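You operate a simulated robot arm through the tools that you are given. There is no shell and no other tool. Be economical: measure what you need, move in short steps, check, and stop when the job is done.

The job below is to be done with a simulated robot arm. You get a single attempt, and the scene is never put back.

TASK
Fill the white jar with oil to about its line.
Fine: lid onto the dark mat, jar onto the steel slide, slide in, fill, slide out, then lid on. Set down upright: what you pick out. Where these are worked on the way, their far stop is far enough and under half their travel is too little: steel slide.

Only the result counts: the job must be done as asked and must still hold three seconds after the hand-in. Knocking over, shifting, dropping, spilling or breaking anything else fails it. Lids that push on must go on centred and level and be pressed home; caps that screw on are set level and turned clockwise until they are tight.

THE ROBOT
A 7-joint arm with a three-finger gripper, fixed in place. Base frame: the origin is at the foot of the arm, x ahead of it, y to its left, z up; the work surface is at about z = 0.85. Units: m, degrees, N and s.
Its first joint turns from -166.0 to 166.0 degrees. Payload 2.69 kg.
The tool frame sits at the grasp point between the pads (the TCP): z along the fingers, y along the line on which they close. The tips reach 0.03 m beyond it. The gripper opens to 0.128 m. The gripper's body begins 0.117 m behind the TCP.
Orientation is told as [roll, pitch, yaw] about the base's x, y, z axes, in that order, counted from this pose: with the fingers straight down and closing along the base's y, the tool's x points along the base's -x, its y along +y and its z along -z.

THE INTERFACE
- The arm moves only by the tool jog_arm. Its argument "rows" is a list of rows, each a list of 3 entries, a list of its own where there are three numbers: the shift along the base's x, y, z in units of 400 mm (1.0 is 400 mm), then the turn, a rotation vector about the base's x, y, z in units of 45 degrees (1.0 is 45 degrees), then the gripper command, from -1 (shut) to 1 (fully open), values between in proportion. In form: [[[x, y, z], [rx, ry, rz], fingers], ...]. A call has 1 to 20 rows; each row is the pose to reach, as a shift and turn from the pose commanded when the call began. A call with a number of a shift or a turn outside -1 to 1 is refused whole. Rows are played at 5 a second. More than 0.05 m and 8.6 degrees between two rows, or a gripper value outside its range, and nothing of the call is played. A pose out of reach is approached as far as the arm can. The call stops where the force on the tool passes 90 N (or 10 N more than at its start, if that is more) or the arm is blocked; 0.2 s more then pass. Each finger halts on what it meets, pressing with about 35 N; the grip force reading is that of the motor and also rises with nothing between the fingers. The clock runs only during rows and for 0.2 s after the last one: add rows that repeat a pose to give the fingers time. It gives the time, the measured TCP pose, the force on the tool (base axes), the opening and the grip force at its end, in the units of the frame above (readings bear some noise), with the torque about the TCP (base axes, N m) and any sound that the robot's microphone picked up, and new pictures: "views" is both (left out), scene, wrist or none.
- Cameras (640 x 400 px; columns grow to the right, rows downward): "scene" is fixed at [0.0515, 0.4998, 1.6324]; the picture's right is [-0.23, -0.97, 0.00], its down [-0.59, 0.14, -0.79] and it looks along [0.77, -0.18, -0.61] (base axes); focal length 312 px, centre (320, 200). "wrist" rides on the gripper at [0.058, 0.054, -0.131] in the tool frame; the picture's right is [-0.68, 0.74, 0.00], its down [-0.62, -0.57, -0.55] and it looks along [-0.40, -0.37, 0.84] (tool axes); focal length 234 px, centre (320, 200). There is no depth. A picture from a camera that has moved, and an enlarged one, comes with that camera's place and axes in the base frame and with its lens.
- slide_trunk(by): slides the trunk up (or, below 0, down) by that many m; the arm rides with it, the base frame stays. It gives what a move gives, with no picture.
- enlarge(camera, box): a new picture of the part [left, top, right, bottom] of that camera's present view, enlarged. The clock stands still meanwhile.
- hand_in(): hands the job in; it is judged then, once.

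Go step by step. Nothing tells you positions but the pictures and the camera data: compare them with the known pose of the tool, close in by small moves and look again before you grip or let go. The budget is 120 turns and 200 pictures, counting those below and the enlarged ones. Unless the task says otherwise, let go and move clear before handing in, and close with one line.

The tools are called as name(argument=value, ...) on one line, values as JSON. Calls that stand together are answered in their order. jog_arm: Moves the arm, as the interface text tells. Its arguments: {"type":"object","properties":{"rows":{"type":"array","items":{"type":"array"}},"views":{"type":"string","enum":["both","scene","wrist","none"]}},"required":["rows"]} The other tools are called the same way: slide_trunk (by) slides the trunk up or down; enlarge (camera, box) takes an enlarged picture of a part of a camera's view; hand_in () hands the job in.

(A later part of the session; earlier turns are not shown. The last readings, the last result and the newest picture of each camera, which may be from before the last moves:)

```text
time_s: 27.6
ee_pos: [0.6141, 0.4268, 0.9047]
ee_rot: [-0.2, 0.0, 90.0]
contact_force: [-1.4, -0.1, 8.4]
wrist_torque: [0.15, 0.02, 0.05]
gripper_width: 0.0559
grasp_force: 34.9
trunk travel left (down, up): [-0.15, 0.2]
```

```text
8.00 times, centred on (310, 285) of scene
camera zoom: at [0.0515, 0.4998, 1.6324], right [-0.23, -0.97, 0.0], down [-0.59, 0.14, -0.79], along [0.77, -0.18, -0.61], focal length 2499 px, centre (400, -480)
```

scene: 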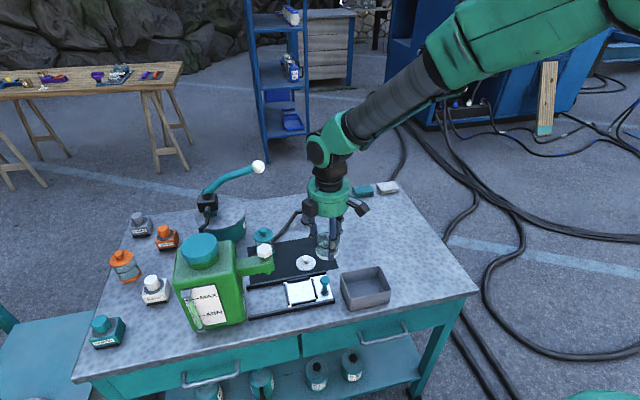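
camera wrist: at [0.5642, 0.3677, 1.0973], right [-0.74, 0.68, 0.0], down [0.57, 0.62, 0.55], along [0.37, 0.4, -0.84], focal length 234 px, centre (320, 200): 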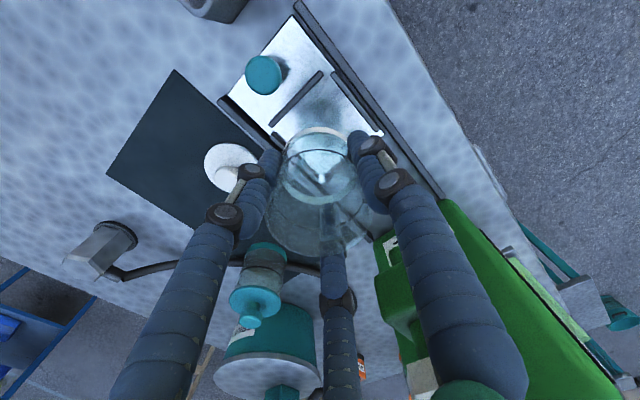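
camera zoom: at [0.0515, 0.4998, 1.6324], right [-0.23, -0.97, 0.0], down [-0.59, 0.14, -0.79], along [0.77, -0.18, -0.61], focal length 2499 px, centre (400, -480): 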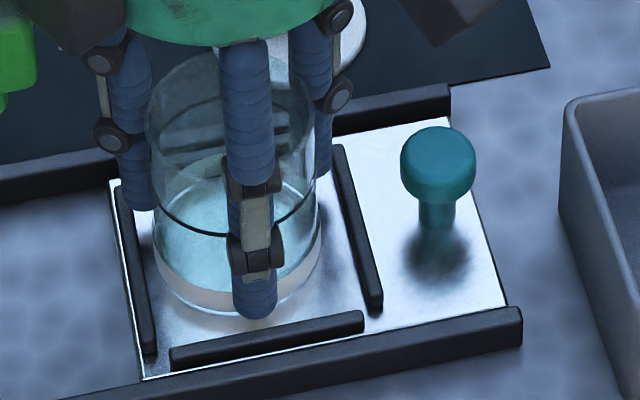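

The jar is on the plate inside its ridges. I'll release it and rise.

jog_arm(rows=[[[0, 0, 0.003], [0, 0, 0], -0.5], [[0, 0, 0.003], [0, 0, 0], 0.0], [[0, 0, 0.003], [0, 0, 0], 0.2], [[0, 0, 0.003], [0, 0, 0], 0.2], [[0, 0, 0.1], [0, 0, 0], 0.2], [[0, 0, 0.2], [0, 0, 0], 0.2], [[0, 0, 0.3], [0, 0, 0], 0.2], [[0, -0.1, 0.36], [0, 0, 0], 0.2], [[0, -0.2, 0.36], [0, 0, 0], 0.2], [[0, -0.25, 0.36], [0, 0, 0], 0.2], [[0, -0.25, 0.36], [0, 0, 0], 0.2]], views="wrist")

enlarge(camera="scene", box=[230, 230, 350, 330])

enlarge(camera="wrist", box=[280, 80, 460, 240])

```text
time_s: 30.0
ee_pos: [0.6122, 0.329, 1.046]
ee_rot: [0.0, 0.0, 90.1]
contact_force: [0.2, -0.5, 0.3]
wrist_torque: [0.04, 0.01, 0.0]
gripper_width: 0.0768
grasp_force: 0.1
trunk travel left (down, up): [-0.15, 0.2]
camera wrist: at [0.5602, 0.2689, 1.1768], right [-0.74, 0.68, 0.0], down [0.57, 0.62, 0.55], along [0.37, 0.4, -0.84], focal length 234 px, centre (320, 200)
```

wrist: 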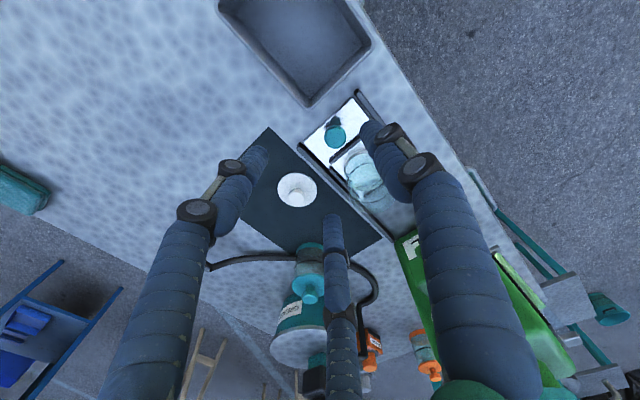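

```text
4.00 times, centred on (290, 280) of scene
camera zoom: at [0.0515, 0.4998, 1.6324], right [-0.23, -0.97, 0.0], down [-0.59, 0.14, -0.79], along [0.77, -0.18, -0.61], focal length 1249 px, centre (440, -120)
```

zoom: 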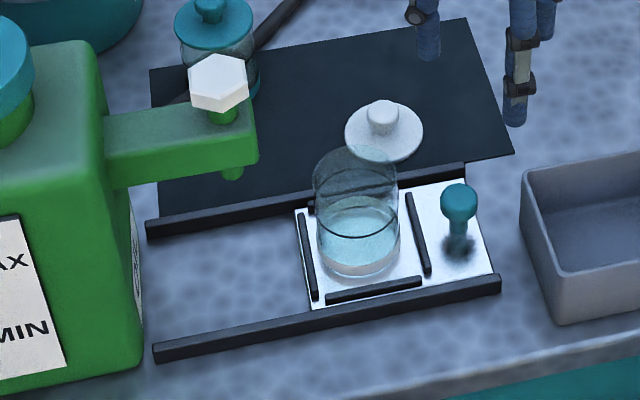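

```text
2.50 times, centred on (370, 160) of wrist
camera zoom: at [0.5602, 0.2689, 1.1768], right [-0.74, 0.68, 0.0], down [0.57, 0.62, 0.55], along [0.37, 0.4, -0.84], focal length 585 px, centre (195, 300)
```

zoom: 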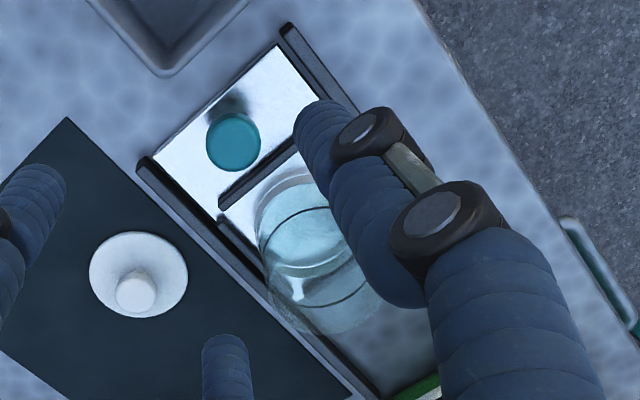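

The jar stands inside the ridges. The handle knob is near (0.598, 0.357), with its centre at z about 0.908. I'll turn another 45° so the gripper's side boxes stay away from the tap, then approach the handle.

jog_arm(rows=[[[0, 0, 0], [0, 0, 0.17], -0.2], [[0, 0, 0], [0, 0, 0.34], -0.2], [[0, 0, 0], [0, 0, 0.51], -0.2], [[0, 0, 0], [0, 0, 0.68], -0.2], [[0, 0, 0], [0, 0, 0.85], -0.2], [[0, 0, 0], [0, 0, 1.0], -0.2], [[-0.0375, 0.0775, 0], [0, 0, 1.0], -0.2], [[-0.0375, 0.0775, -0.1], [0, 0, 1.0], -0.2], [[-0.0375, 0.0775, -0.2], [0, 0, 1.0], -0.2], [[-0.0375, 0.0775, -0.2], [0, 0, 1.0], -0.2]], views="both")

enlarge(camera="scene", box=[240, 220, 360, 320])

enlarge(camera="wrist", box=[230, 80, 410, 240])

```text
time_s: 32.2
ee_pos: [0.5966, 0.3567, 0.9657]
ee_rot: [0.0, 0.1, 134.9]
contact_force: [0.6, -0.5, -0.8]
wrist_torque: [0.0, 0.06, -0.01]
gripper_width: 0.0513
grasp_force: 0.0
trunk travel left (down, up): [-0.15, 0.2]
camera wrist: at [0.6001, 0.2768, 1.0959], right [-1.0, -0.04, 0.0], down [-0.04, 0.84, 0.55], along [-0.02, 0.55, -0.84], focal length 234 px, centre (320, 200)
```

scene: 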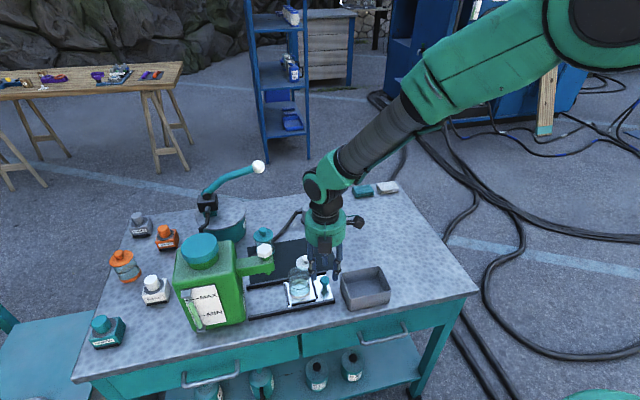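
wrist: 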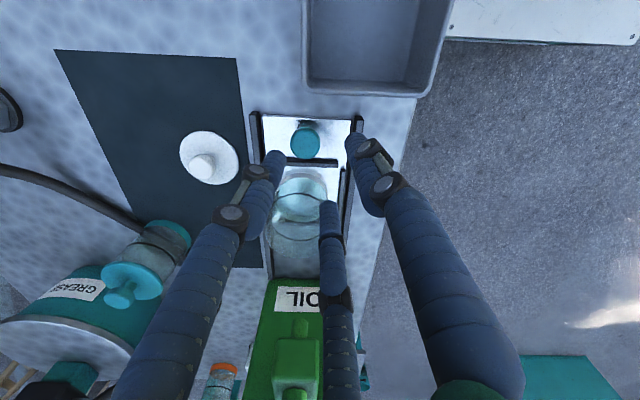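

```text
4.00 times, centred on (300, 270) of scene
camera zoom: at [0.0515, 0.4998, 1.6324], right [-0.23, -0.97, 0.0], down [-0.59, 0.14, -0.79], along [0.77, -0.18, -0.61], focal length 1249 px, centre (400, -80)
```

zoom: 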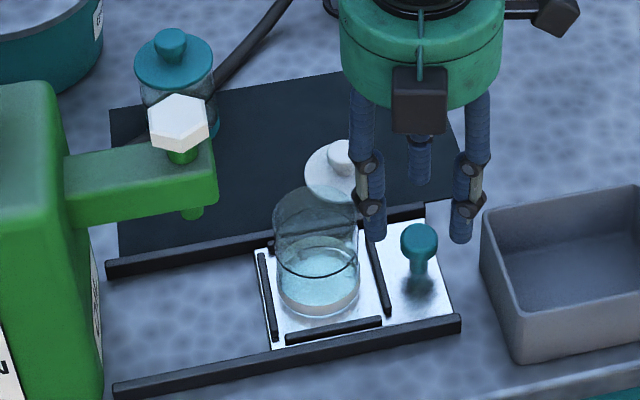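

```text
2.50 times, centred on (320, 160) of wrist
camera zoom: at [0.6001, 0.2768, 1.0959], right [-1.0, -0.04, 0.0], down [-0.04, 0.84, 0.55], along [-0.02, 0.55, -0.84], focal length 585 px, centre (320, 300)
```

zoom: 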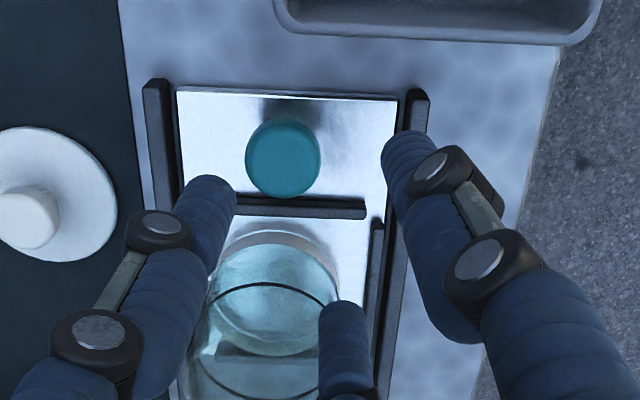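

The plate mirrors the stem. Correcting for that, the knob is at about (0.611, 0.352, 0.895). I'll shift over it and check.

jog_arm(rows=[[[0.0325, -0.0125, 0], [0, 0, 0], -0.2], [[0.0325, -0.0125, -0.06], [0, 0, 0], -0.2], [[0.0325, -0.0125, -0.06], [0, 0, 0], -0.2]], views="none")

enlarge(camera="scene", box=[280, 230, 360, 310])

enlarge(camera="wrist", box=[230, 80, 410, 240])

```text
time_s: 33.0
ee_pos: [0.6087, 0.3525, 0.9425]
ee_rot: [-0.1, -0.1, 135.1]
contact_force: [0.4, -0.1, 0.2]
wrist_torque: [0.01, 0.03, 0.01]
gripper_width: 0.051
grasp_force: 0.0
trunk travel left (down, up): [-0.15, 0.2]
```

```text
5.00 times, centred on (320, 270) of scene
camera zoom: at [0.0515, 0.4998, 1.6324], right [-0.23, -0.97, 0.0], down [-0.59, 0.14, -0.79], along [0.77, -0.18, -0.61], focal length 1562 px, centre (320, -150)
```

zoom: 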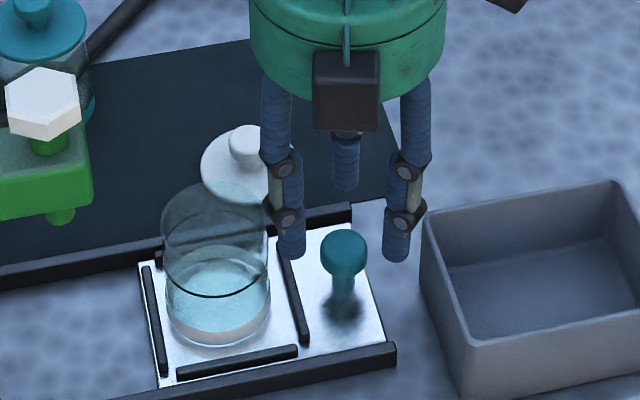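

```text
2.50 times, centred on (320, 160) of wrist
camera zoom: at [0.6133, 0.2726, 1.0716], right [-1.0, -0.04, 0.0], down [-0.03, 0.84, 0.55], along [-0.02, 0.55, -0.84], focal length 585 px, centre (320, 300)
```

zoom: 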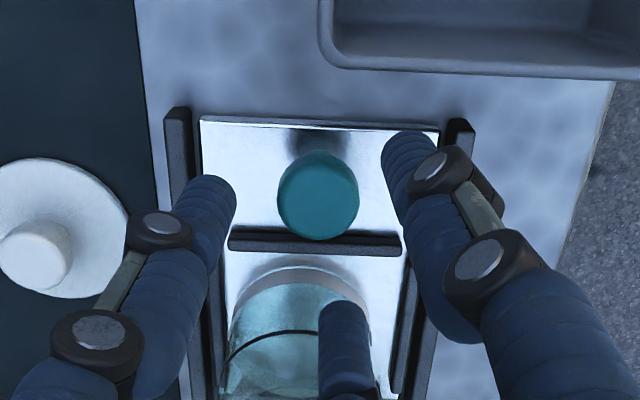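

jog_arm(rows=[[[0, -0.005, -0.05], [0, 0, 0], -0.2], [[0, -0.005, -0.09], [0, 0, 0], -0.2], [[0, -0.005, -0.09], [0, 0, 0], -0.5], [[0, -0.005, -0.09], [0, 0, 0], -0.7], [[0, -0.005, -0.09], [0, 0, 0], -1], [[0, -0.005, -0.09], [0, 0, 0], -1]], views="none")

enlarge(camera="scene", box=[260, 230, 340, 310])

```text
time_s: 34.4
ee_pos: [0.6101, 0.3522, 0.9079]
ee_rot: [-0.1, 0.0, 134.9]
contact_force: [-7.5, 13.4, 2.3]
wrist_torque: [0.5, 0.29, -0.03]
gripper_width: 0.0264
grasp_force: 45.4
trunk travel left (down, up): [-0.15, 0.2]
```

```text
5.00 times, centred on (300, 270) of scene
camera zoom: at [0.0515, 0.4998, 1.6324], right [-0.23, -0.97, 0.0], down [-0.59, 0.14, -0.79], along [0.77, -0.18, -0.61], focal length 1562 px, centre (420, -150)
```

zoom: 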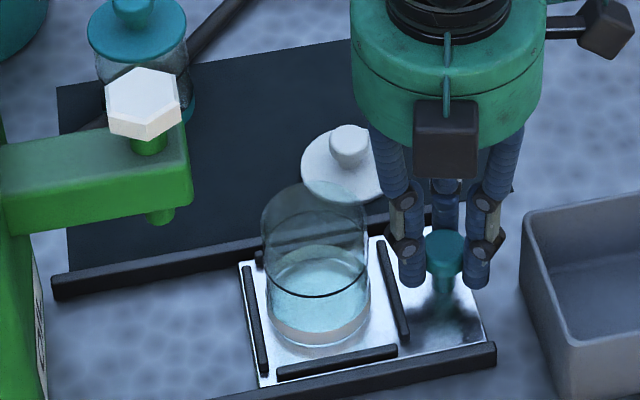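

The handle is gripped. I'll push the slide in slowly along +y.

jog_arm(rows=[[[0, 0.01, 0], [0, 0, 0], -1], [[0, 0.03, 0], [0, 0, 0], -1], [[0, 0.05, 0], [0, 0, 0], -1], [[0, 0.07, 0], [0, 0, 0], -1], [[0, 0.09, 0], [0, 0, 0], -1], [[0, 0.1, 0], [0, 0, 0], -1], [[0, 0.1, 0], [0, 0, 0], -1]], views="none")

enlarge(camera="scene", box=[240, 220, 340, 320])

```text
time_s: 36.0
ee_pos: [0.6107, 0.3905, 0.907]
ee_rot: [0.0, 0.0, 135.0]
contact_force: [-9.0, 0.2, 8.3]
wrist_torque: [-0.05, 0.29, 0.06]
gripper_width: 0.0264
grasp_force: 44.9
trunk travel left (down, up): [-0.15, 0.2]
```

```text
4.00 times, centred on (290, 270) of scene
camera zoom: at [0.0515, 0.4998, 1.6324], right [-0.23, -0.97, 0.0], down [-0.59, 0.14, -0.79], along [0.77, -0.18, -0.61], focal length 1249 px, centre (440, -80)
```

zoom: 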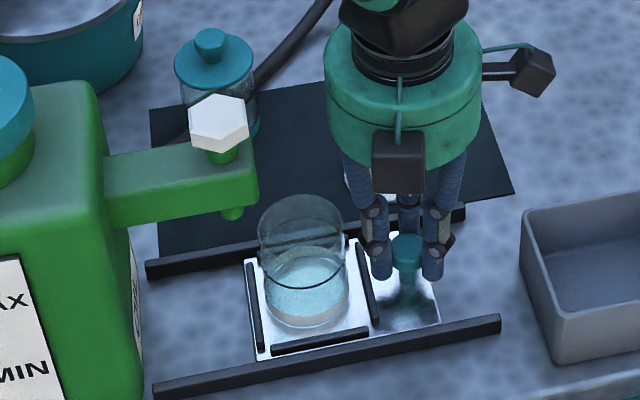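

jog_arm(rows=[[[0, 0.02, 0], [0, 0, 0], -1], [[0, 0.04, 0], [0, 0, 0], -1], [[0, 0.06, 0], [0, 0, 0], -1], [[0, 0.08, 0], [0, 0, 0], -1], [[0, 0.09, 0], [0, 0, 0], -1], [[0, 0.09, 0], [0, 0, 0], -1]], views="none")

enlarge(camera="scene", box=[240, 220, 340, 320])

```text
time_s: 37.4
ee_pos: [0.6108, 0.4272, 0.9074]
ee_rot: [0.0, 0.0, 135.1]
contact_force: [-19.6, 0.9, 4.3]
wrist_torque: [0.06, 0.47, -0.01]
gripper_width: 0.0262
grasp_force: 45.9
trunk travel left (down, up): [-0.15, 0.2]
```

```text
4.00 times, centred on (290, 270) of scene
camera zoom: at [0.0515, 0.4998, 1.6324], right [-0.23, -0.97, 0.0], down [-0.59, 0.14, -0.79], along [0.77, -0.18, -0.61], focal length 1249 px, centre (440, -80)
```

zoom: 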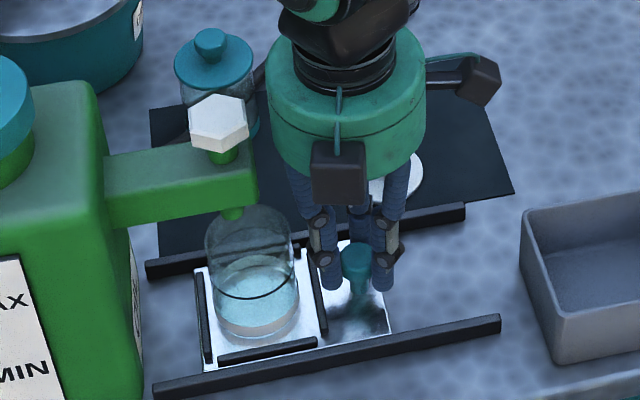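

The slide is moving with some side force, so I'll ease x a little and keep pushing toward the stop.

jog_arm(rows=[[[-0.008, 0.01, 0], [0, 0, 0], -1], [[-0.008, 0.025, 0], [0, 0, 0], -1], [[-0.009, 0.04, 0], [0, 0, 0], -1], [[-0.009, 0.045, 0], [0, 0, 0], -1], [[-0.009, 0.045, 0], [0, 0, 0], -1]], views="none")

enlarge(camera="scene", box=[230, 220, 330, 320])

```text
time_s: 38.6
ee_pos: [0.6098, 0.4402, 0.9061]
ee_rot: [0.0, -0.2, 134.8]
contact_force: [29.9, -56.6, 9.5]
wrist_torque: [-0.98, -0.46, 0.02]
gripper_width: 0.0288
grasp_force: 45.3
trunk travel left (down, up): [-0.15, 0.2]
```

```text
4.00 times, centred on (280, 270) of scene
camera zoom: at [0.0515, 0.4998, 1.6324], right [-0.23, -0.97, 0.0], down [-0.59, 0.14, -0.79], along [0.77, -0.18, -0.61], focal length 1249 px, centre (480, -80)
```

zoom: 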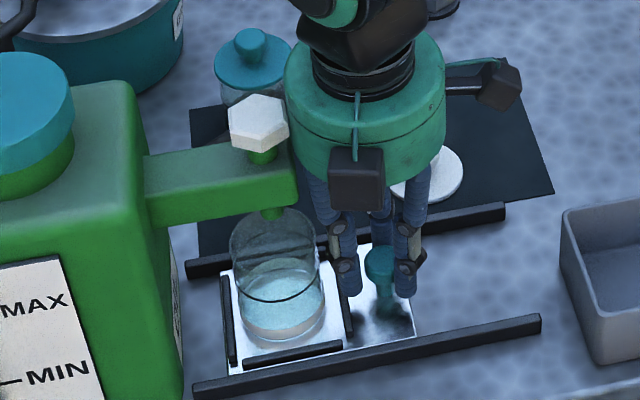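

The push force jumped, so the slide is at its stop with the jar under the spout. I'll ease off, release the handle, and back away.

jog_arm(rows=[[[0.004, -0.009, 0], [0, 0, 0], -1], [[0.004, -0.009, 0], [0, 0, 0], -1], [[0.004, -0.009, 0], [0, 0, 0], -0.5], [[0.004, -0.009, 0], [0, 0, 0], -0.25], [[0.004, -0.009, 0], [0, 0, 0], -0.25], [[0.004, -0.009, 0.08], [0, 0, 0], -0.25], [[0.004, -0.04, 0.14], [0, 0, 0], -0.25], [[0.004, -0.14, 0.25], [0, 0, 0], -0.25], [[0.004, -0.25, 0.36], [0, 0, 0], -0.25], [[0.004, -0.35, 0.45], [0, 0, 0], -0.25], [[0.004, -0.35, 0.45], [0, 0, 0], -0.25]], views="both")

enlarge(camera="scene", box=[230, 220, 330, 320])

enlarge(camera="wrist", box=[220, 140, 420, 300])

```text
refused: row 8 steps farther than a row can; nothing moved
```

```text
4.00 times, centred on (280, 270) of scene
camera zoom: at [0.0515, 0.4998, 1.6324], right [-0.23, -0.97, 0.0], down [-0.59, 0.14, -0.79], along [0.77, -0.18, -0.61], focal length 1249 px, centre (480, -80)
```

zoom: 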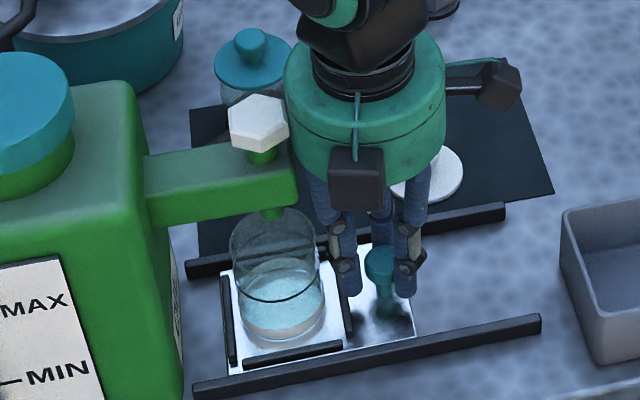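

```text
2.50 times, centred on (320, 220) of wrist
camera zoom: at [0.613, 0.3609, 1.036], right [-1.0, -0.04, 0.0], down [-0.03, 0.83, 0.55], along [-0.02, 0.55, -0.84], focal length 585 px, centre (320, 150)
```

zoom: 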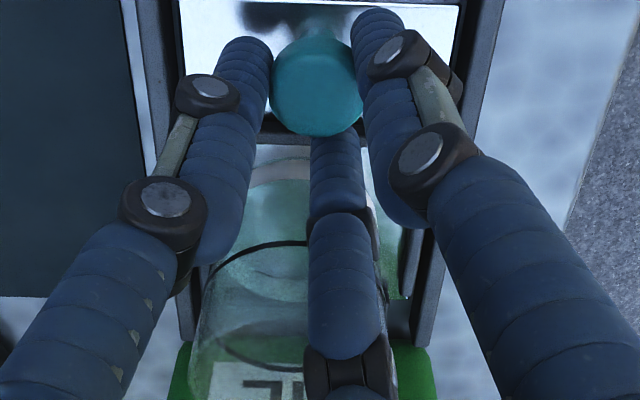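

jog_arm(rows=[[[0.004, -0.009, 0], [0, 0, 0], -1], [[0.004, -0.009, 0], [0, 0, 0], -1], [[0.004, -0.009, 0], [0, 0, 0], -0.5], [[0.004, -0.009, 0], [0, 0, 0], -0.25], [[0.004, -0.009, 0], [0, 0, 0], -0.25], [[0.004, -0.009, 0.08], [0, 0, 0], -0.25], [[0.004, -0.04, 0.14], [0, 0, 0], -0.25], [[0.004, -0.12, 0.22], [0, 0, 0], -0.25], [[0.004, -0.2, 0.3], [0, 0, 0], -0.25], [[0.004, -0.28, 0.38], [0, 0, 0], -0.25], [[0.004, -0.35, 0.45], [0, 0, 0], -0.25], [[0.004, -0.35, 0.45], [0, 0, 0], -0.25]], views="both")

enlarge(camera="scene", box=[230, 220, 330, 320])

enlarge(camera="wrist", box=[220, 180, 420, 340])

```text
time_s: 41.2
ee_pos: [0.6095, 0.3059, 1.0877]
ee_rot: [0.0, -0.1, 135.0]
contact_force: [-0.9, -0.6, 0.0]
wrist_torque: [0.09, 0.0, 0.01]
gripper_width: 0.0481
grasp_force: 0.1
trunk travel left (down, up): [-0.15, 0.2]
camera wrist: at [0.6134, 0.2242, 1.2167], right [-1.0, -0.04, 0.0], down [-0.04, 0.84, 0.55], along [-0.02, 0.55, -0.84], focal length 234 px, centre (320, 200)
```

scene: 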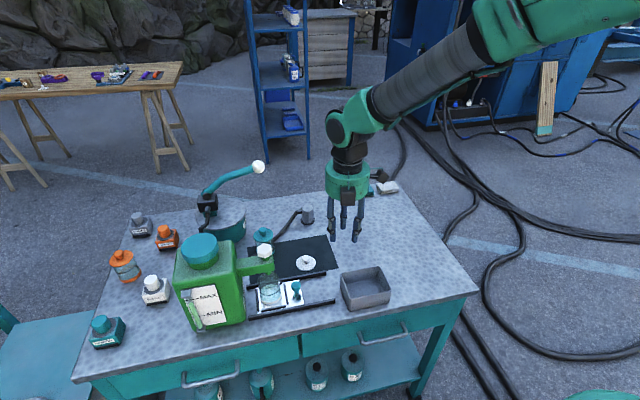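
wrist: 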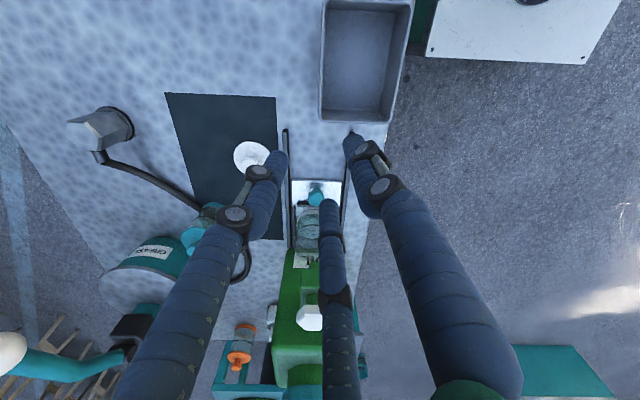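

```text
4.00 times, centred on (280, 270) of scene
camera zoom: at [0.0515, 0.4998, 1.6324], right [-0.23, -0.97, 0.0], down [-0.59, 0.14, -0.79], along [0.77, -0.18, -0.61], focal length 1249 px, centre (480, -80)
```

zoom: 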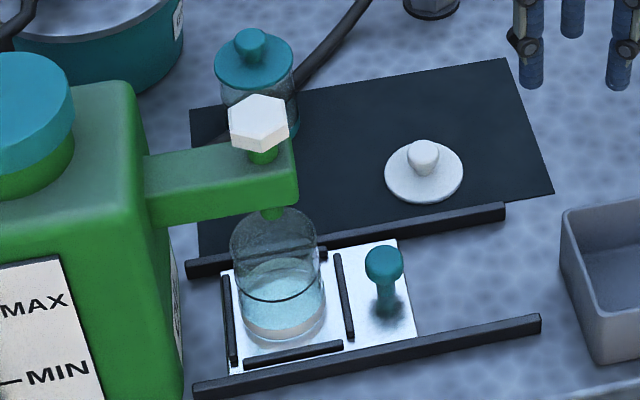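

```text
2.50 times, centred on (320, 260) of wrist
camera zoom: at [0.6134, 0.2242, 1.2167], right [-1.0, -0.04, 0.0], down [-0.04, 0.84, 0.55], along [-0.02, 0.55, -0.84], focal length 585 px, centre (320, 50)
```

zoom: 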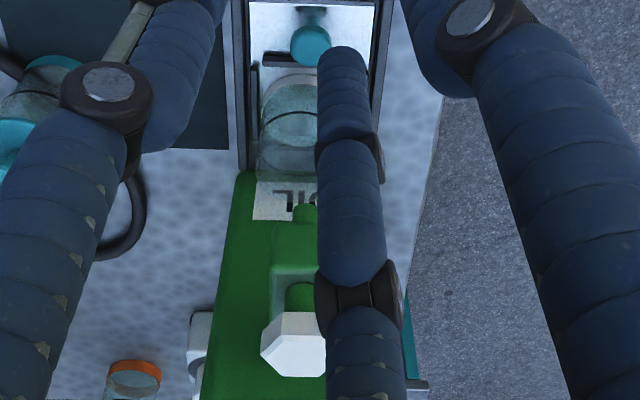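

The jar is under the spout with the slide in. Next I'll look closely at the tap's hex knob from the side.

jog_arm(rows=[[[0.06, 0.05, 0.05], [0, 0, 0], -0.25], [[0.13, 0.1, 0.1], [0, 0, 0], -0.25], [[0.18, 0.14, 0.13], [0, 0, 0], -0.25], [[0.18, 0.14, 0.13], [0, 0, 0], -0.25]], views="wrist")

enlarge(camera="wrist", box=[300, 160, 420, 260])

enlarge(camera="scene", box=[250, 235, 280, 265])

```text
time_s: 42.2
ee_pos: [0.6798, 0.3618, 1.1382]
ee_rot: [0.0, 0.1, 135.0]
contact_force: [-0.5, -0.3, 0.4]
wrist_torque: [-0.02, -0.04, 0.02]
gripper_width: 0.0479
grasp_force: 0.0
trunk travel left (down, up): [-0.15, 0.2]
camera wrist: at [0.6836, 0.2816, 1.2689], right [-1.0, -0.04, 0.0], down [-0.03, 0.84, 0.55], along [-0.02, 0.55, -0.84], focal length 234 px, centre (320, 200)
```

wrist: 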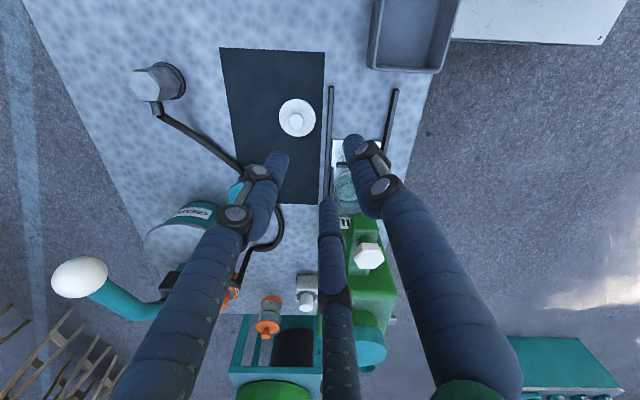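

```text
4.00 times, centred on (360, 210) of wrist
camera zoom: at [0.6836, 0.2816, 1.2689], right [-1.0, -0.04, 0.0], down [-0.03, 0.84, 0.55], along [-0.02, 0.55, -0.84], focal length 937 px, centre (160, 160)
```

zoom: 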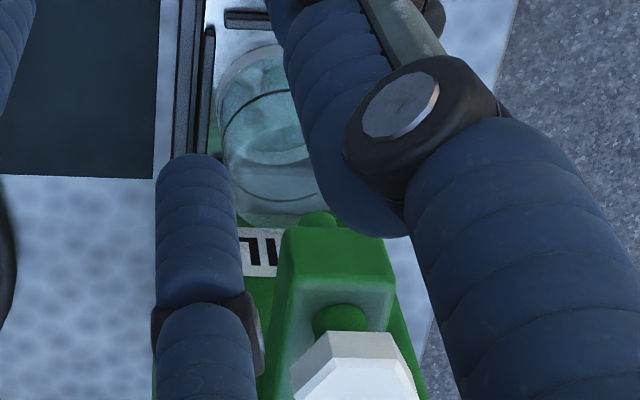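

```text
13.33 times, centred on (265, 250) of scene
camera zoom: at [0.0515, 0.4998, 1.6324], right [-0.23, -0.97, 0.0], down [-0.59, 0.14, -0.79], along [0.77, -0.18, -0.61], focal length 4164 px, centre (1053, -467)
```

zoom: 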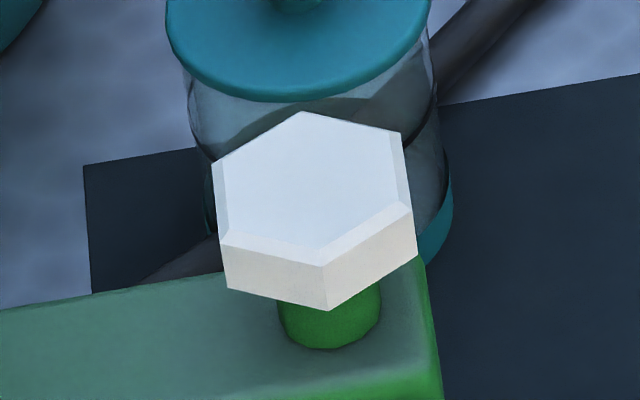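

The tap is a hex knob about 0.04 m across flats at (0.615, 0.511), with its top near z 1.056. I'll go above it and turn the gripper to match its flats.

jog_arm(rows=[[[0, 0, 0.03], [0, 0, -0.18], -0.05], [[-0.04, 0.08, 0.06], [0, 0, -0.36], -0.05], [[-0.08, 0.17, 0.06], [0, 0, -0.54], -0.05], [[-0.12, 0.26, 0.06], [0, 0, -0.72], -0.05], [[-0.165, 0.34, 0.06], [0, 0, -0.9], -0.05], [[-0.165, 0.3775, 0.06], [0, 0, -1.0], -0.05]], views="none")

jog_arm(rows=[[[0, 0, 0], [0, 0, -0.18], -0.05], [[0, 0, 0], [0, 0, -0.36], -0.05], [[0, 0, 0], [0, 0, -0.54], -0.05], [[0, 0, 0], [0, 0, -0.7], -0.05], [[0, 0, 0], [0, 0, -0.778], -0.05], [[0, 0, 0], [0, 0, -0.778], -0.05]], views="wrist")

enlarge(camera="wrist", box=[240, 100, 400, 240])

enlarge(camera="scene", box=[220, 190, 320, 290])

```text
time_s: 43.6
ee_pos: [0.6135, 0.5128, 1.1646]
ee_rot: [0.0, 0.0, 89.8]
contact_force: [0.4, -0.2, -0.6]
wrist_torque: [-0.01, -0.05, -0.02]
gripper_width: 0.0607
grasp_force: 0.1
trunk travel left (down, up): [-0.15, 0.2]
```

```text
time_s: 45.0
ee_pos: [0.6163, 0.5117, 1.1628]
ee_rot: [0.0, 0.1, 54.9]
contact_force: [-0.1, 0.5, -0.5]
wrist_torque: [0.02, -0.01, 0.0]
gripper_width: 0.0608
grasp_force: 0.0
trunk travel left (down, up): [-0.15, 0.2]
camera wrist: at [0.5386, 0.494, 1.2929], right [-0.21, 0.98, 0.0], down [0.82, 0.18, 0.55], along [0.54, 0.12, -0.84], focal length 234 px, centre (320, 200)
```

wrist: 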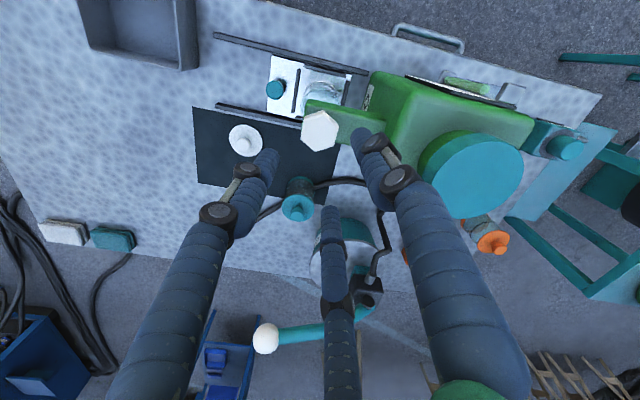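

```text
2.86 times, centred on (320, 170) of wrist
camera zoom: at [0.5386, 0.494, 1.2929], right [-0.21, 0.98, 0.0], down [0.82, 0.18, 0.55], along [0.54, 0.12, -0.84], focal length 669 px, centre (320, 286)
```

zoom: 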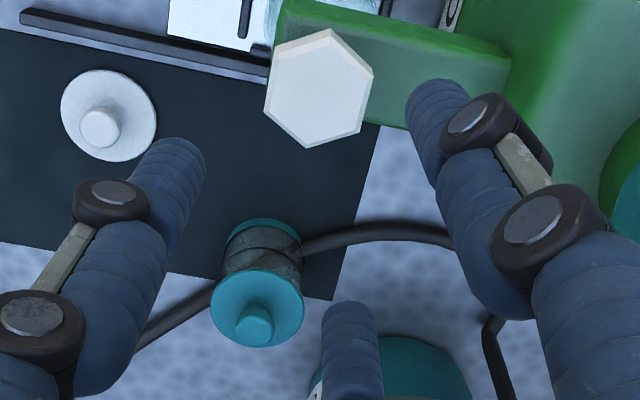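

```text
4.00 times, centred on (270, 240) of scene
camera zoom: at [0.0515, 0.4998, 1.6324], right [-0.23, -0.97, 0.0], down [-0.59, 0.14, -0.79], along [0.77, -0.18, -0.61], focal length 1249 px, centre (520, 40)
```

zoom: 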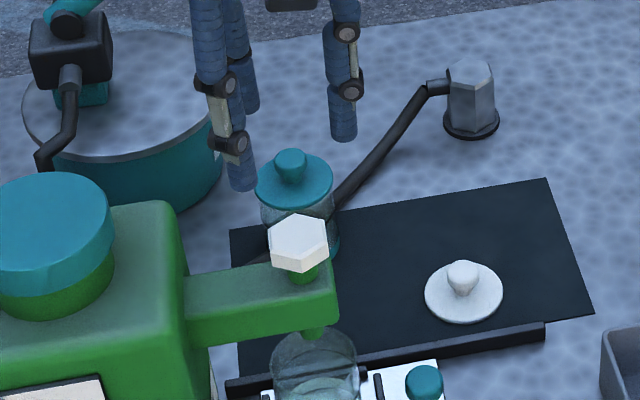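

The two views put the knob at (0.610, 0.510), top about 1.06. I'll descend around it.

jog_arm(rows=[[[-0.0125, -0.002, -0.08], [0, 0, 0], -0.05], [[-0.0125, -0.002, -0.16], [0, 0, 0], -0.05], [[-0.0125, -0.002, -0.2], [0, 0, 0], -0.05], [[-0.0125, -0.002, -0.2], [0, 0, 0], -0.05]], views="none")

enlarge(camera="wrist", box=[240, 100, 400, 240])

enlarge(camera="scene", box=[230, 210, 310, 290])

```text
time_s: 46.0
ee_pos: [0.6108, 0.5093, 1.0834]
ee_rot: [0.0, 0.0, 55.0]
contact_force: [0.3, 0.0, -0.6]
wrist_torque: [-0.01, 0.03, 0.0]
gripper_width: 0.0606
grasp_force: 0.1
trunk travel left (down, up): [-0.15, 0.2]
```

```text
2.86 times, centred on (320, 170) of wrist
camera zoom: at [0.5341, 0.4923, 1.2118], right [-0.21, 0.98, 0.0], down [0.82, 0.18, 0.55], along [0.54, 0.12, -0.84], focal length 669 px, centre (320, 286)
```

zoom: 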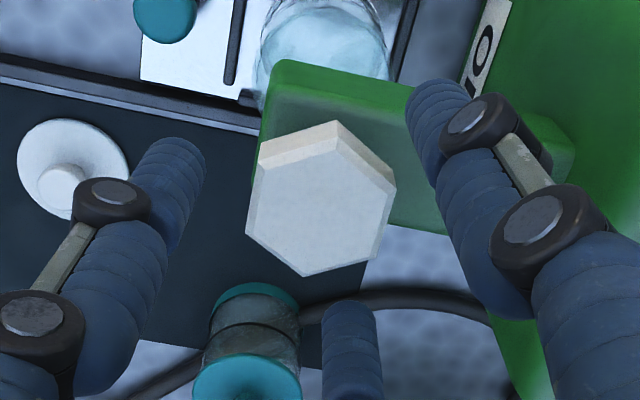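

```text
5.00 times, centred on (270, 250) of scene
camera zoom: at [0.0515, 0.4998, 1.6324], right [-0.23, -0.97, 0.0], down [-0.59, 0.14, -0.79], along [0.77, -0.18, -0.61], focal length 1562 px, centre (570, -50)
```

zoom: 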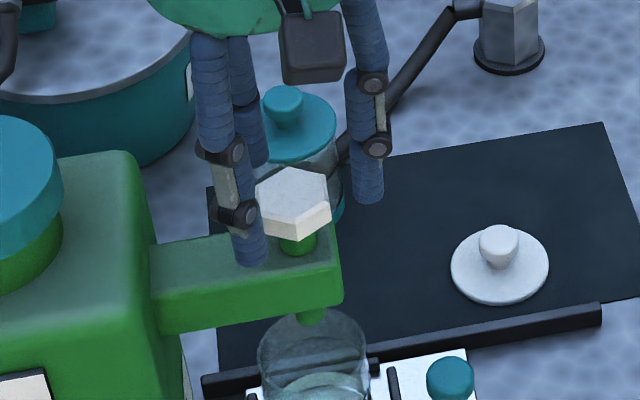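

jog_arm(rows=[[[-0.0075, -0.001, -0.03], [0, 0, 0], -0.05], [[-0.0075, -0.001, -0.065], [0, 0, 0], -0.05], [[-0.0075, -0.001, -0.065], [0, 0, 0], -0.3], [[-0.0075, -0.001, -0.065], [0, 0, 0], -0.5], [[-0.0075, -0.001, -0.065], [0, 0, 0], -1], [[-0.0075, -0.001, -0.065], [0, 0, 0], -1]], views="none")

enlarge(camera="wrist", box=[240, 100, 400, 240])

enlarge(camera="scene", box=[230, 230, 310, 310])

```text
time_s: 47.4
ee_pos: [0.6094, 0.5109, 1.0564]
ee_rot: [0.0, 0.1, 55.0]
contact_force: [4.8, -1.8, 0.3]
wrist_torque: [-0.06, -0.12, 0.06]
gripper_width: 0.0357
grasp_force: 34.9
trunk travel left (down, up): [-0.15, 0.2]
```

```text
2.86 times, centred on (320, 170) of wrist
camera zoom: at [0.5321, 0.4926, 1.1863], right [-0.21, 0.98, 0.0], down [0.82, 0.18, 0.55], along [0.54, 0.12, -0.84], focal length 669 px, centre (320, 286)
```

zoom: 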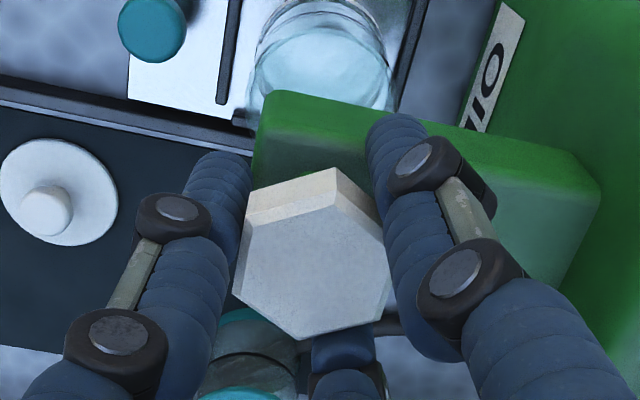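

```text
5.00 times, centred on (270, 270) of scene
camera zoom: at [0.0515, 0.4998, 1.6324], right [-0.23, -0.97, 0.0], down [-0.59, 0.14, -0.79], along [0.77, -0.18, -0.61], focal length 1562 px, centre (570, -150)
```

zoom: 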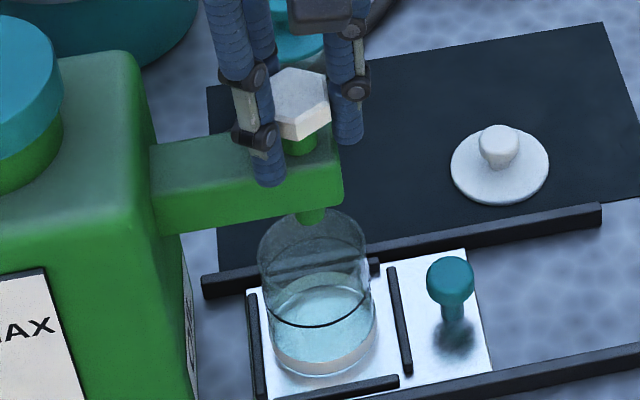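

The flats are gripped (0.036 m). I'll try a small counter-clockwise turn and watch the torque and the nozzle.

jog_arm(rows=[[[0, 0, 0], [0, 0, 0.12], -1], [[0, 0, 0], [0, 0, 0.25], -1], [[0, 0, 0], [0, 0, 0.35], -1]], views="none")

enlarge(camera="scene", box=[230, 230, 310, 310])

```text
time_s: 48.2
ee_pos: [0.6087, 0.511, 1.0561]
ee_rot: [0.0, 0.1, 70.8]
contact_force: [19.8, -9.3, -0.5]
wrist_torque: [-0.02, -0.19, -0.32]
gripper_width: 0.0346
grasp_force: 44.7
trunk travel left (down, up): [-0.15, 0.2]
```

```text
5.00 times, centred on (270, 270) of scene
camera zoom: at [0.0515, 0.4998, 1.6324], right [-0.23, -0.97, 0.0], down [-0.59, 0.14, -0.79], along [0.77, -0.18, -0.61], focal length 1562 px, centre (570, -150)
```

zoom: 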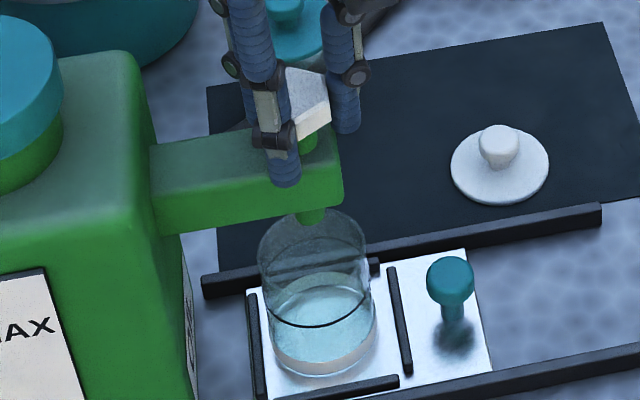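

jog_arm(rows=[[[0, 0, 0], [0, 0, 0.15], -1], [[0, 0, 0], [0, 0, 0.3], -1], [[0, 0, 0], [0, 0, 0.45], -1]], views="none")

enlarge(camera="scene", box=[230, 230, 310, 310])

enlarge(camera="wrist", box=[240, 100, 400, 240])

```text
time_s: 49.0
ee_pos: [0.6094, 0.511, 1.0569]
ee_rot: [0.0, 0.0, 91.1]
contact_force: [32.2, -12.4, -0.6]
wrist_torque: [0.05, -0.26, -0.24]
gripper_width: 0.0355
grasp_force: 44.9
trunk travel left (down, up): [-0.15, 0.2]
```

```text
5.00 times, centred on (270, 270) of scene
camera zoom: at [0.0515, 0.4998, 1.6324], right [-0.23, -0.97, 0.0], down [-0.59, 0.14, -0.79], along [0.77, -0.18, -0.61], focal length 1562 px, centre (570, -150)
```

zoom: 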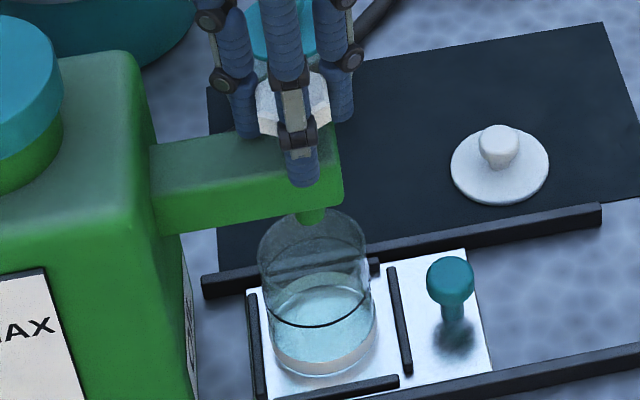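

```text
2.86 times, centred on (320, 170) of wrist
camera zoom: at [0.5576, 0.4493, 1.1865], right [-0.75, 0.66, 0.0], down [0.55, 0.63, 0.55], along [0.36, 0.41, -0.84], focal length 669 px, centre (320, 286)
```

zoom: 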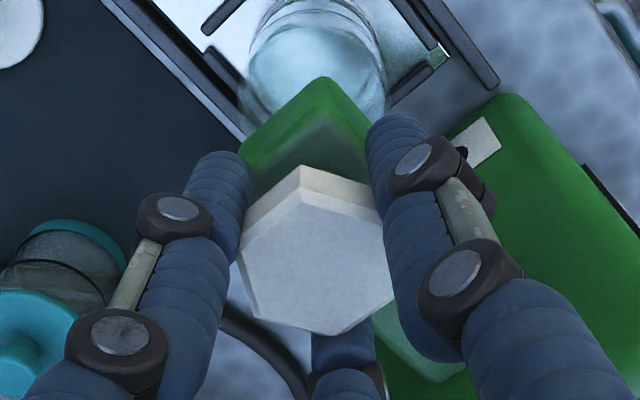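

The hex slipped in the fingers and did not turn, so it looks more like a push plunger on its stem. I'll release, close the fingers and try pressing its top.

jog_arm(rows=[[[0, 0, 0], [0, 0, 0], -0.4], [[0, 0, 0], [0, 0, 0], -0.05], [[0, 0, 0], [0, 0, 0], -0.05], [[0.0075, 0, 0.08], [0, 0, 0], -0.05], [[0.0075, 0, 0.14], [0, 0, 0], -0.05], [[0.0075, 0, 0.14], [0, 0, 0], -0.6], [[0.0075, 0, 0.14], [0, 0, 0], -1], [[0.0075, 0, 0.14], [0, 0, 0], -1]], views="none")

enlarge(camera="scene", box=[230, 220, 310, 300])

enlarge(camera="wrist", box=[240, 100, 400, 240])

```text
time_s: 50.8
ee_pos: [0.6109, 0.5099, 1.1127]
ee_rot: [0.1, 0.0, 90.9]
contact_force: [-0.3, -0.2, 0.5]
wrist_torque: [-0.02, 0.02, 0.01]
gripper_width: 0.0022
grasp_force: 31.8
trunk travel left (down, up): [-0.15, 0.2]
```

```text
5.00 times, centred on (270, 260) of scene
camera zoom: at [0.0515, 0.4998, 1.6324], right [-0.23, -0.97, 0.0], down [-0.59, 0.14, -0.79], along [0.77, -0.18, -0.61], focal length 1562 px, centre (570, -100)
```

zoom: 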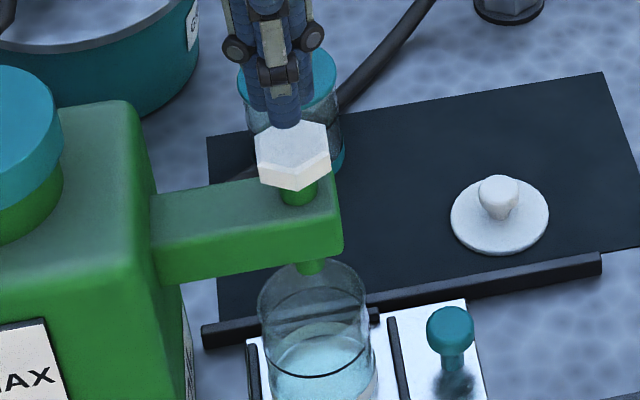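

```text
2.86 times, centred on (320, 170) of wrist
camera zoom: at [0.5583, 0.4505, 1.2426], right [-0.75, 0.66, 0.0], down [0.56, 0.63, 0.55], along [0.36, 0.41, -0.84], focal length 669 px, centre (320, 286)
```

zoom: 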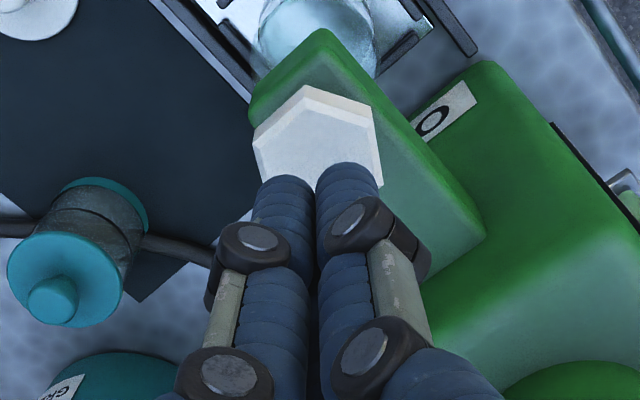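

jog_arm(rows=[[[0, 0, -0.03], [0, 0, 0], -1], [[0, 0, -0.045], [0, 0, 0], -1], [[0, 0, -0.045], [0, 0, 0], -1]], views="none")

jog_arm(rows=[[[0, 0, -0.01], [0, 0, 0], -1], [[0, 0, -0.01], [0, 0, 0], -1]], views="none")

enlarge(camera="scene", box=[230, 220, 310, 300])

```text
time_s: 51.6
ee_pos: [0.6111, 0.5104, 1.0945]
ee_rot: [0.0, 0.0, 91.0]
contact_force: [-0.3, 0.4, -0.6]
wrist_torque: [0.01, 0.0, 0.02]
gripper_width: 0.0023
grasp_force: 31.5
trunk travel left (down, up): [-0.15, 0.2]
```

```text
time_s: 52.2
ee_pos: [0.6107, 0.5109, 1.0902]
ee_rot: [-0.1, 0.0, 90.9]
contact_force: [0.2, 0.0, -0.5]
wrist_torque: [-0.02, 0.01, 0.0]
gripper_width: 0.0022
grasp_force: 31.4
trunk travel left (down, up): [-0.15, 0.2]
```

```text
5.00 times, centred on (270, 260) of scene
camera zoom: at [0.0515, 0.4998, 1.6324], right [-0.23, -0.97, 0.0], down [-0.59, 0.14, -0.79], along [0.77, -0.18, -0.61], focal length 1562 px, centre (570, -100)
```

zoom: 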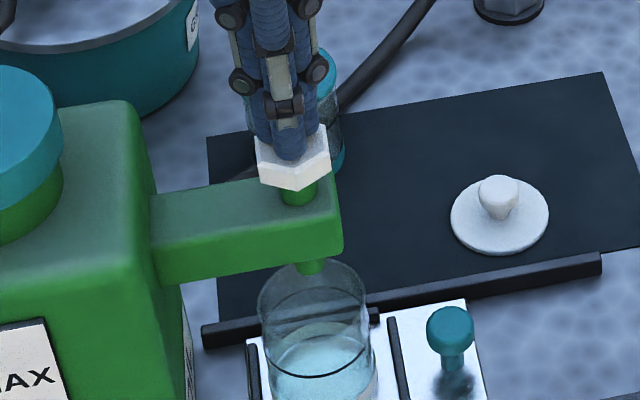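

jog_arm(rows=[[[0, 0, -0.0075], [0, 0, 0], -1], [[0, 0, -0.0075], [0, 0, 0], -1]], views="none")

jog_arm(rows=[[[0, 0, -0.0075], [0, 0, 0], -1], [[0, 0, -0.0075], [0, 0, 0], -1]], views="none")

enlarge(camera="scene", box=[230, 220, 310, 300])

```text
time_s: 52.8
ee_pos: [0.6101, 0.5114, 1.0869]
ee_rot: [-0.1, 0.0, 91.0]
contact_force: [0.2, -0.1, 1.2]
wrist_torque: [0.0, 0.01, -0.01]
gripper_width: 0.0023
grasp_force: 31.3
trunk travel left (down, up): [-0.15, 0.2]
```

```text
time_s: 53.4
ee_pos: [0.6083, 0.5099, 1.084]
ee_rot: [0.0, 0.0, 91.0]
contact_force: [1.5, -0.1, 0.9]
wrist_torque: [0.03, -0.03, -0.02]
gripper_width: 0.0058
grasp_force: 31.6
trunk travel left (down, up): [-0.15, 0.2]
```

```text
5.00 times, centred on (270, 260) of scene
camera zoom: at [0.0515, 0.4998, 1.6324], right [-0.23, -0.97, 0.0], down [-0.59, 0.14, -0.79], along [0.77, -0.18, -0.61], focal length 1562 px, centre (570, -100)
```

zoom: 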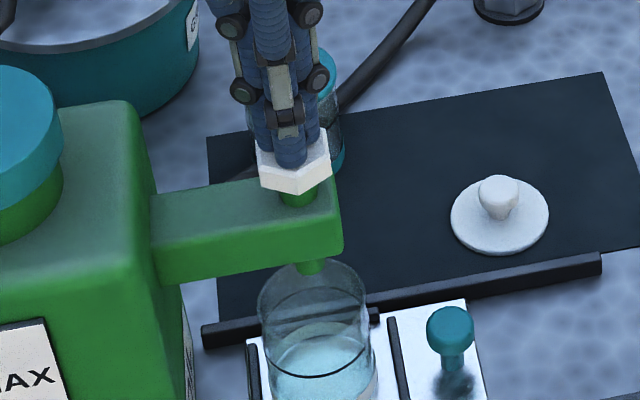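

The knob seems to be going down under light pressure. I'll press further in small steps.

jog_arm(rows=[[[0, 0, -0.01], [0, 0, 0], -1], [[0, 0, -0.01], [0, 0, 0], -1]], views="none")

enlarge(camera="scene", box=[230, 220, 310, 300])

```text
time_s: 54.0
ee_pos: [0.6094, 0.5105, 1.0805]
ee_rot: [0.0, 0.1, 90.9]
contact_force: [1.3, -1.6, 3.6]
wrist_torque: [-0.01, -0.02, 0.0]
gripper_width: 0.006
grasp_force: 31.3
trunk travel left (down, up): [-0.15, 0.2]
```

```text
5.00 times, centred on (270, 260) of scene
camera zoom: at [0.0515, 0.4998, 1.6324], right [-0.23, -0.97, 0.0], down [-0.59, 0.14, -0.79], along [0.77, -0.18, -0.61], focal length 1562 px, centre (570, -100)
```

zoom: 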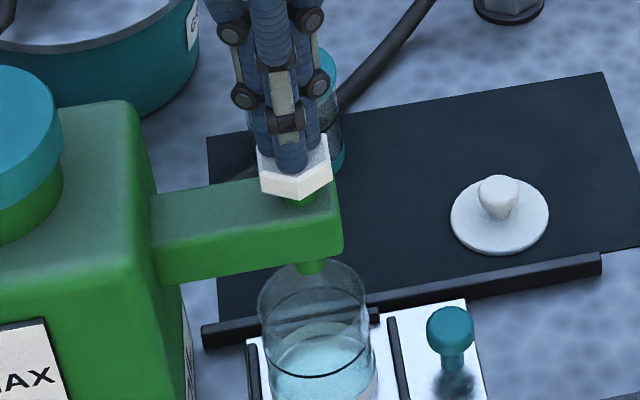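

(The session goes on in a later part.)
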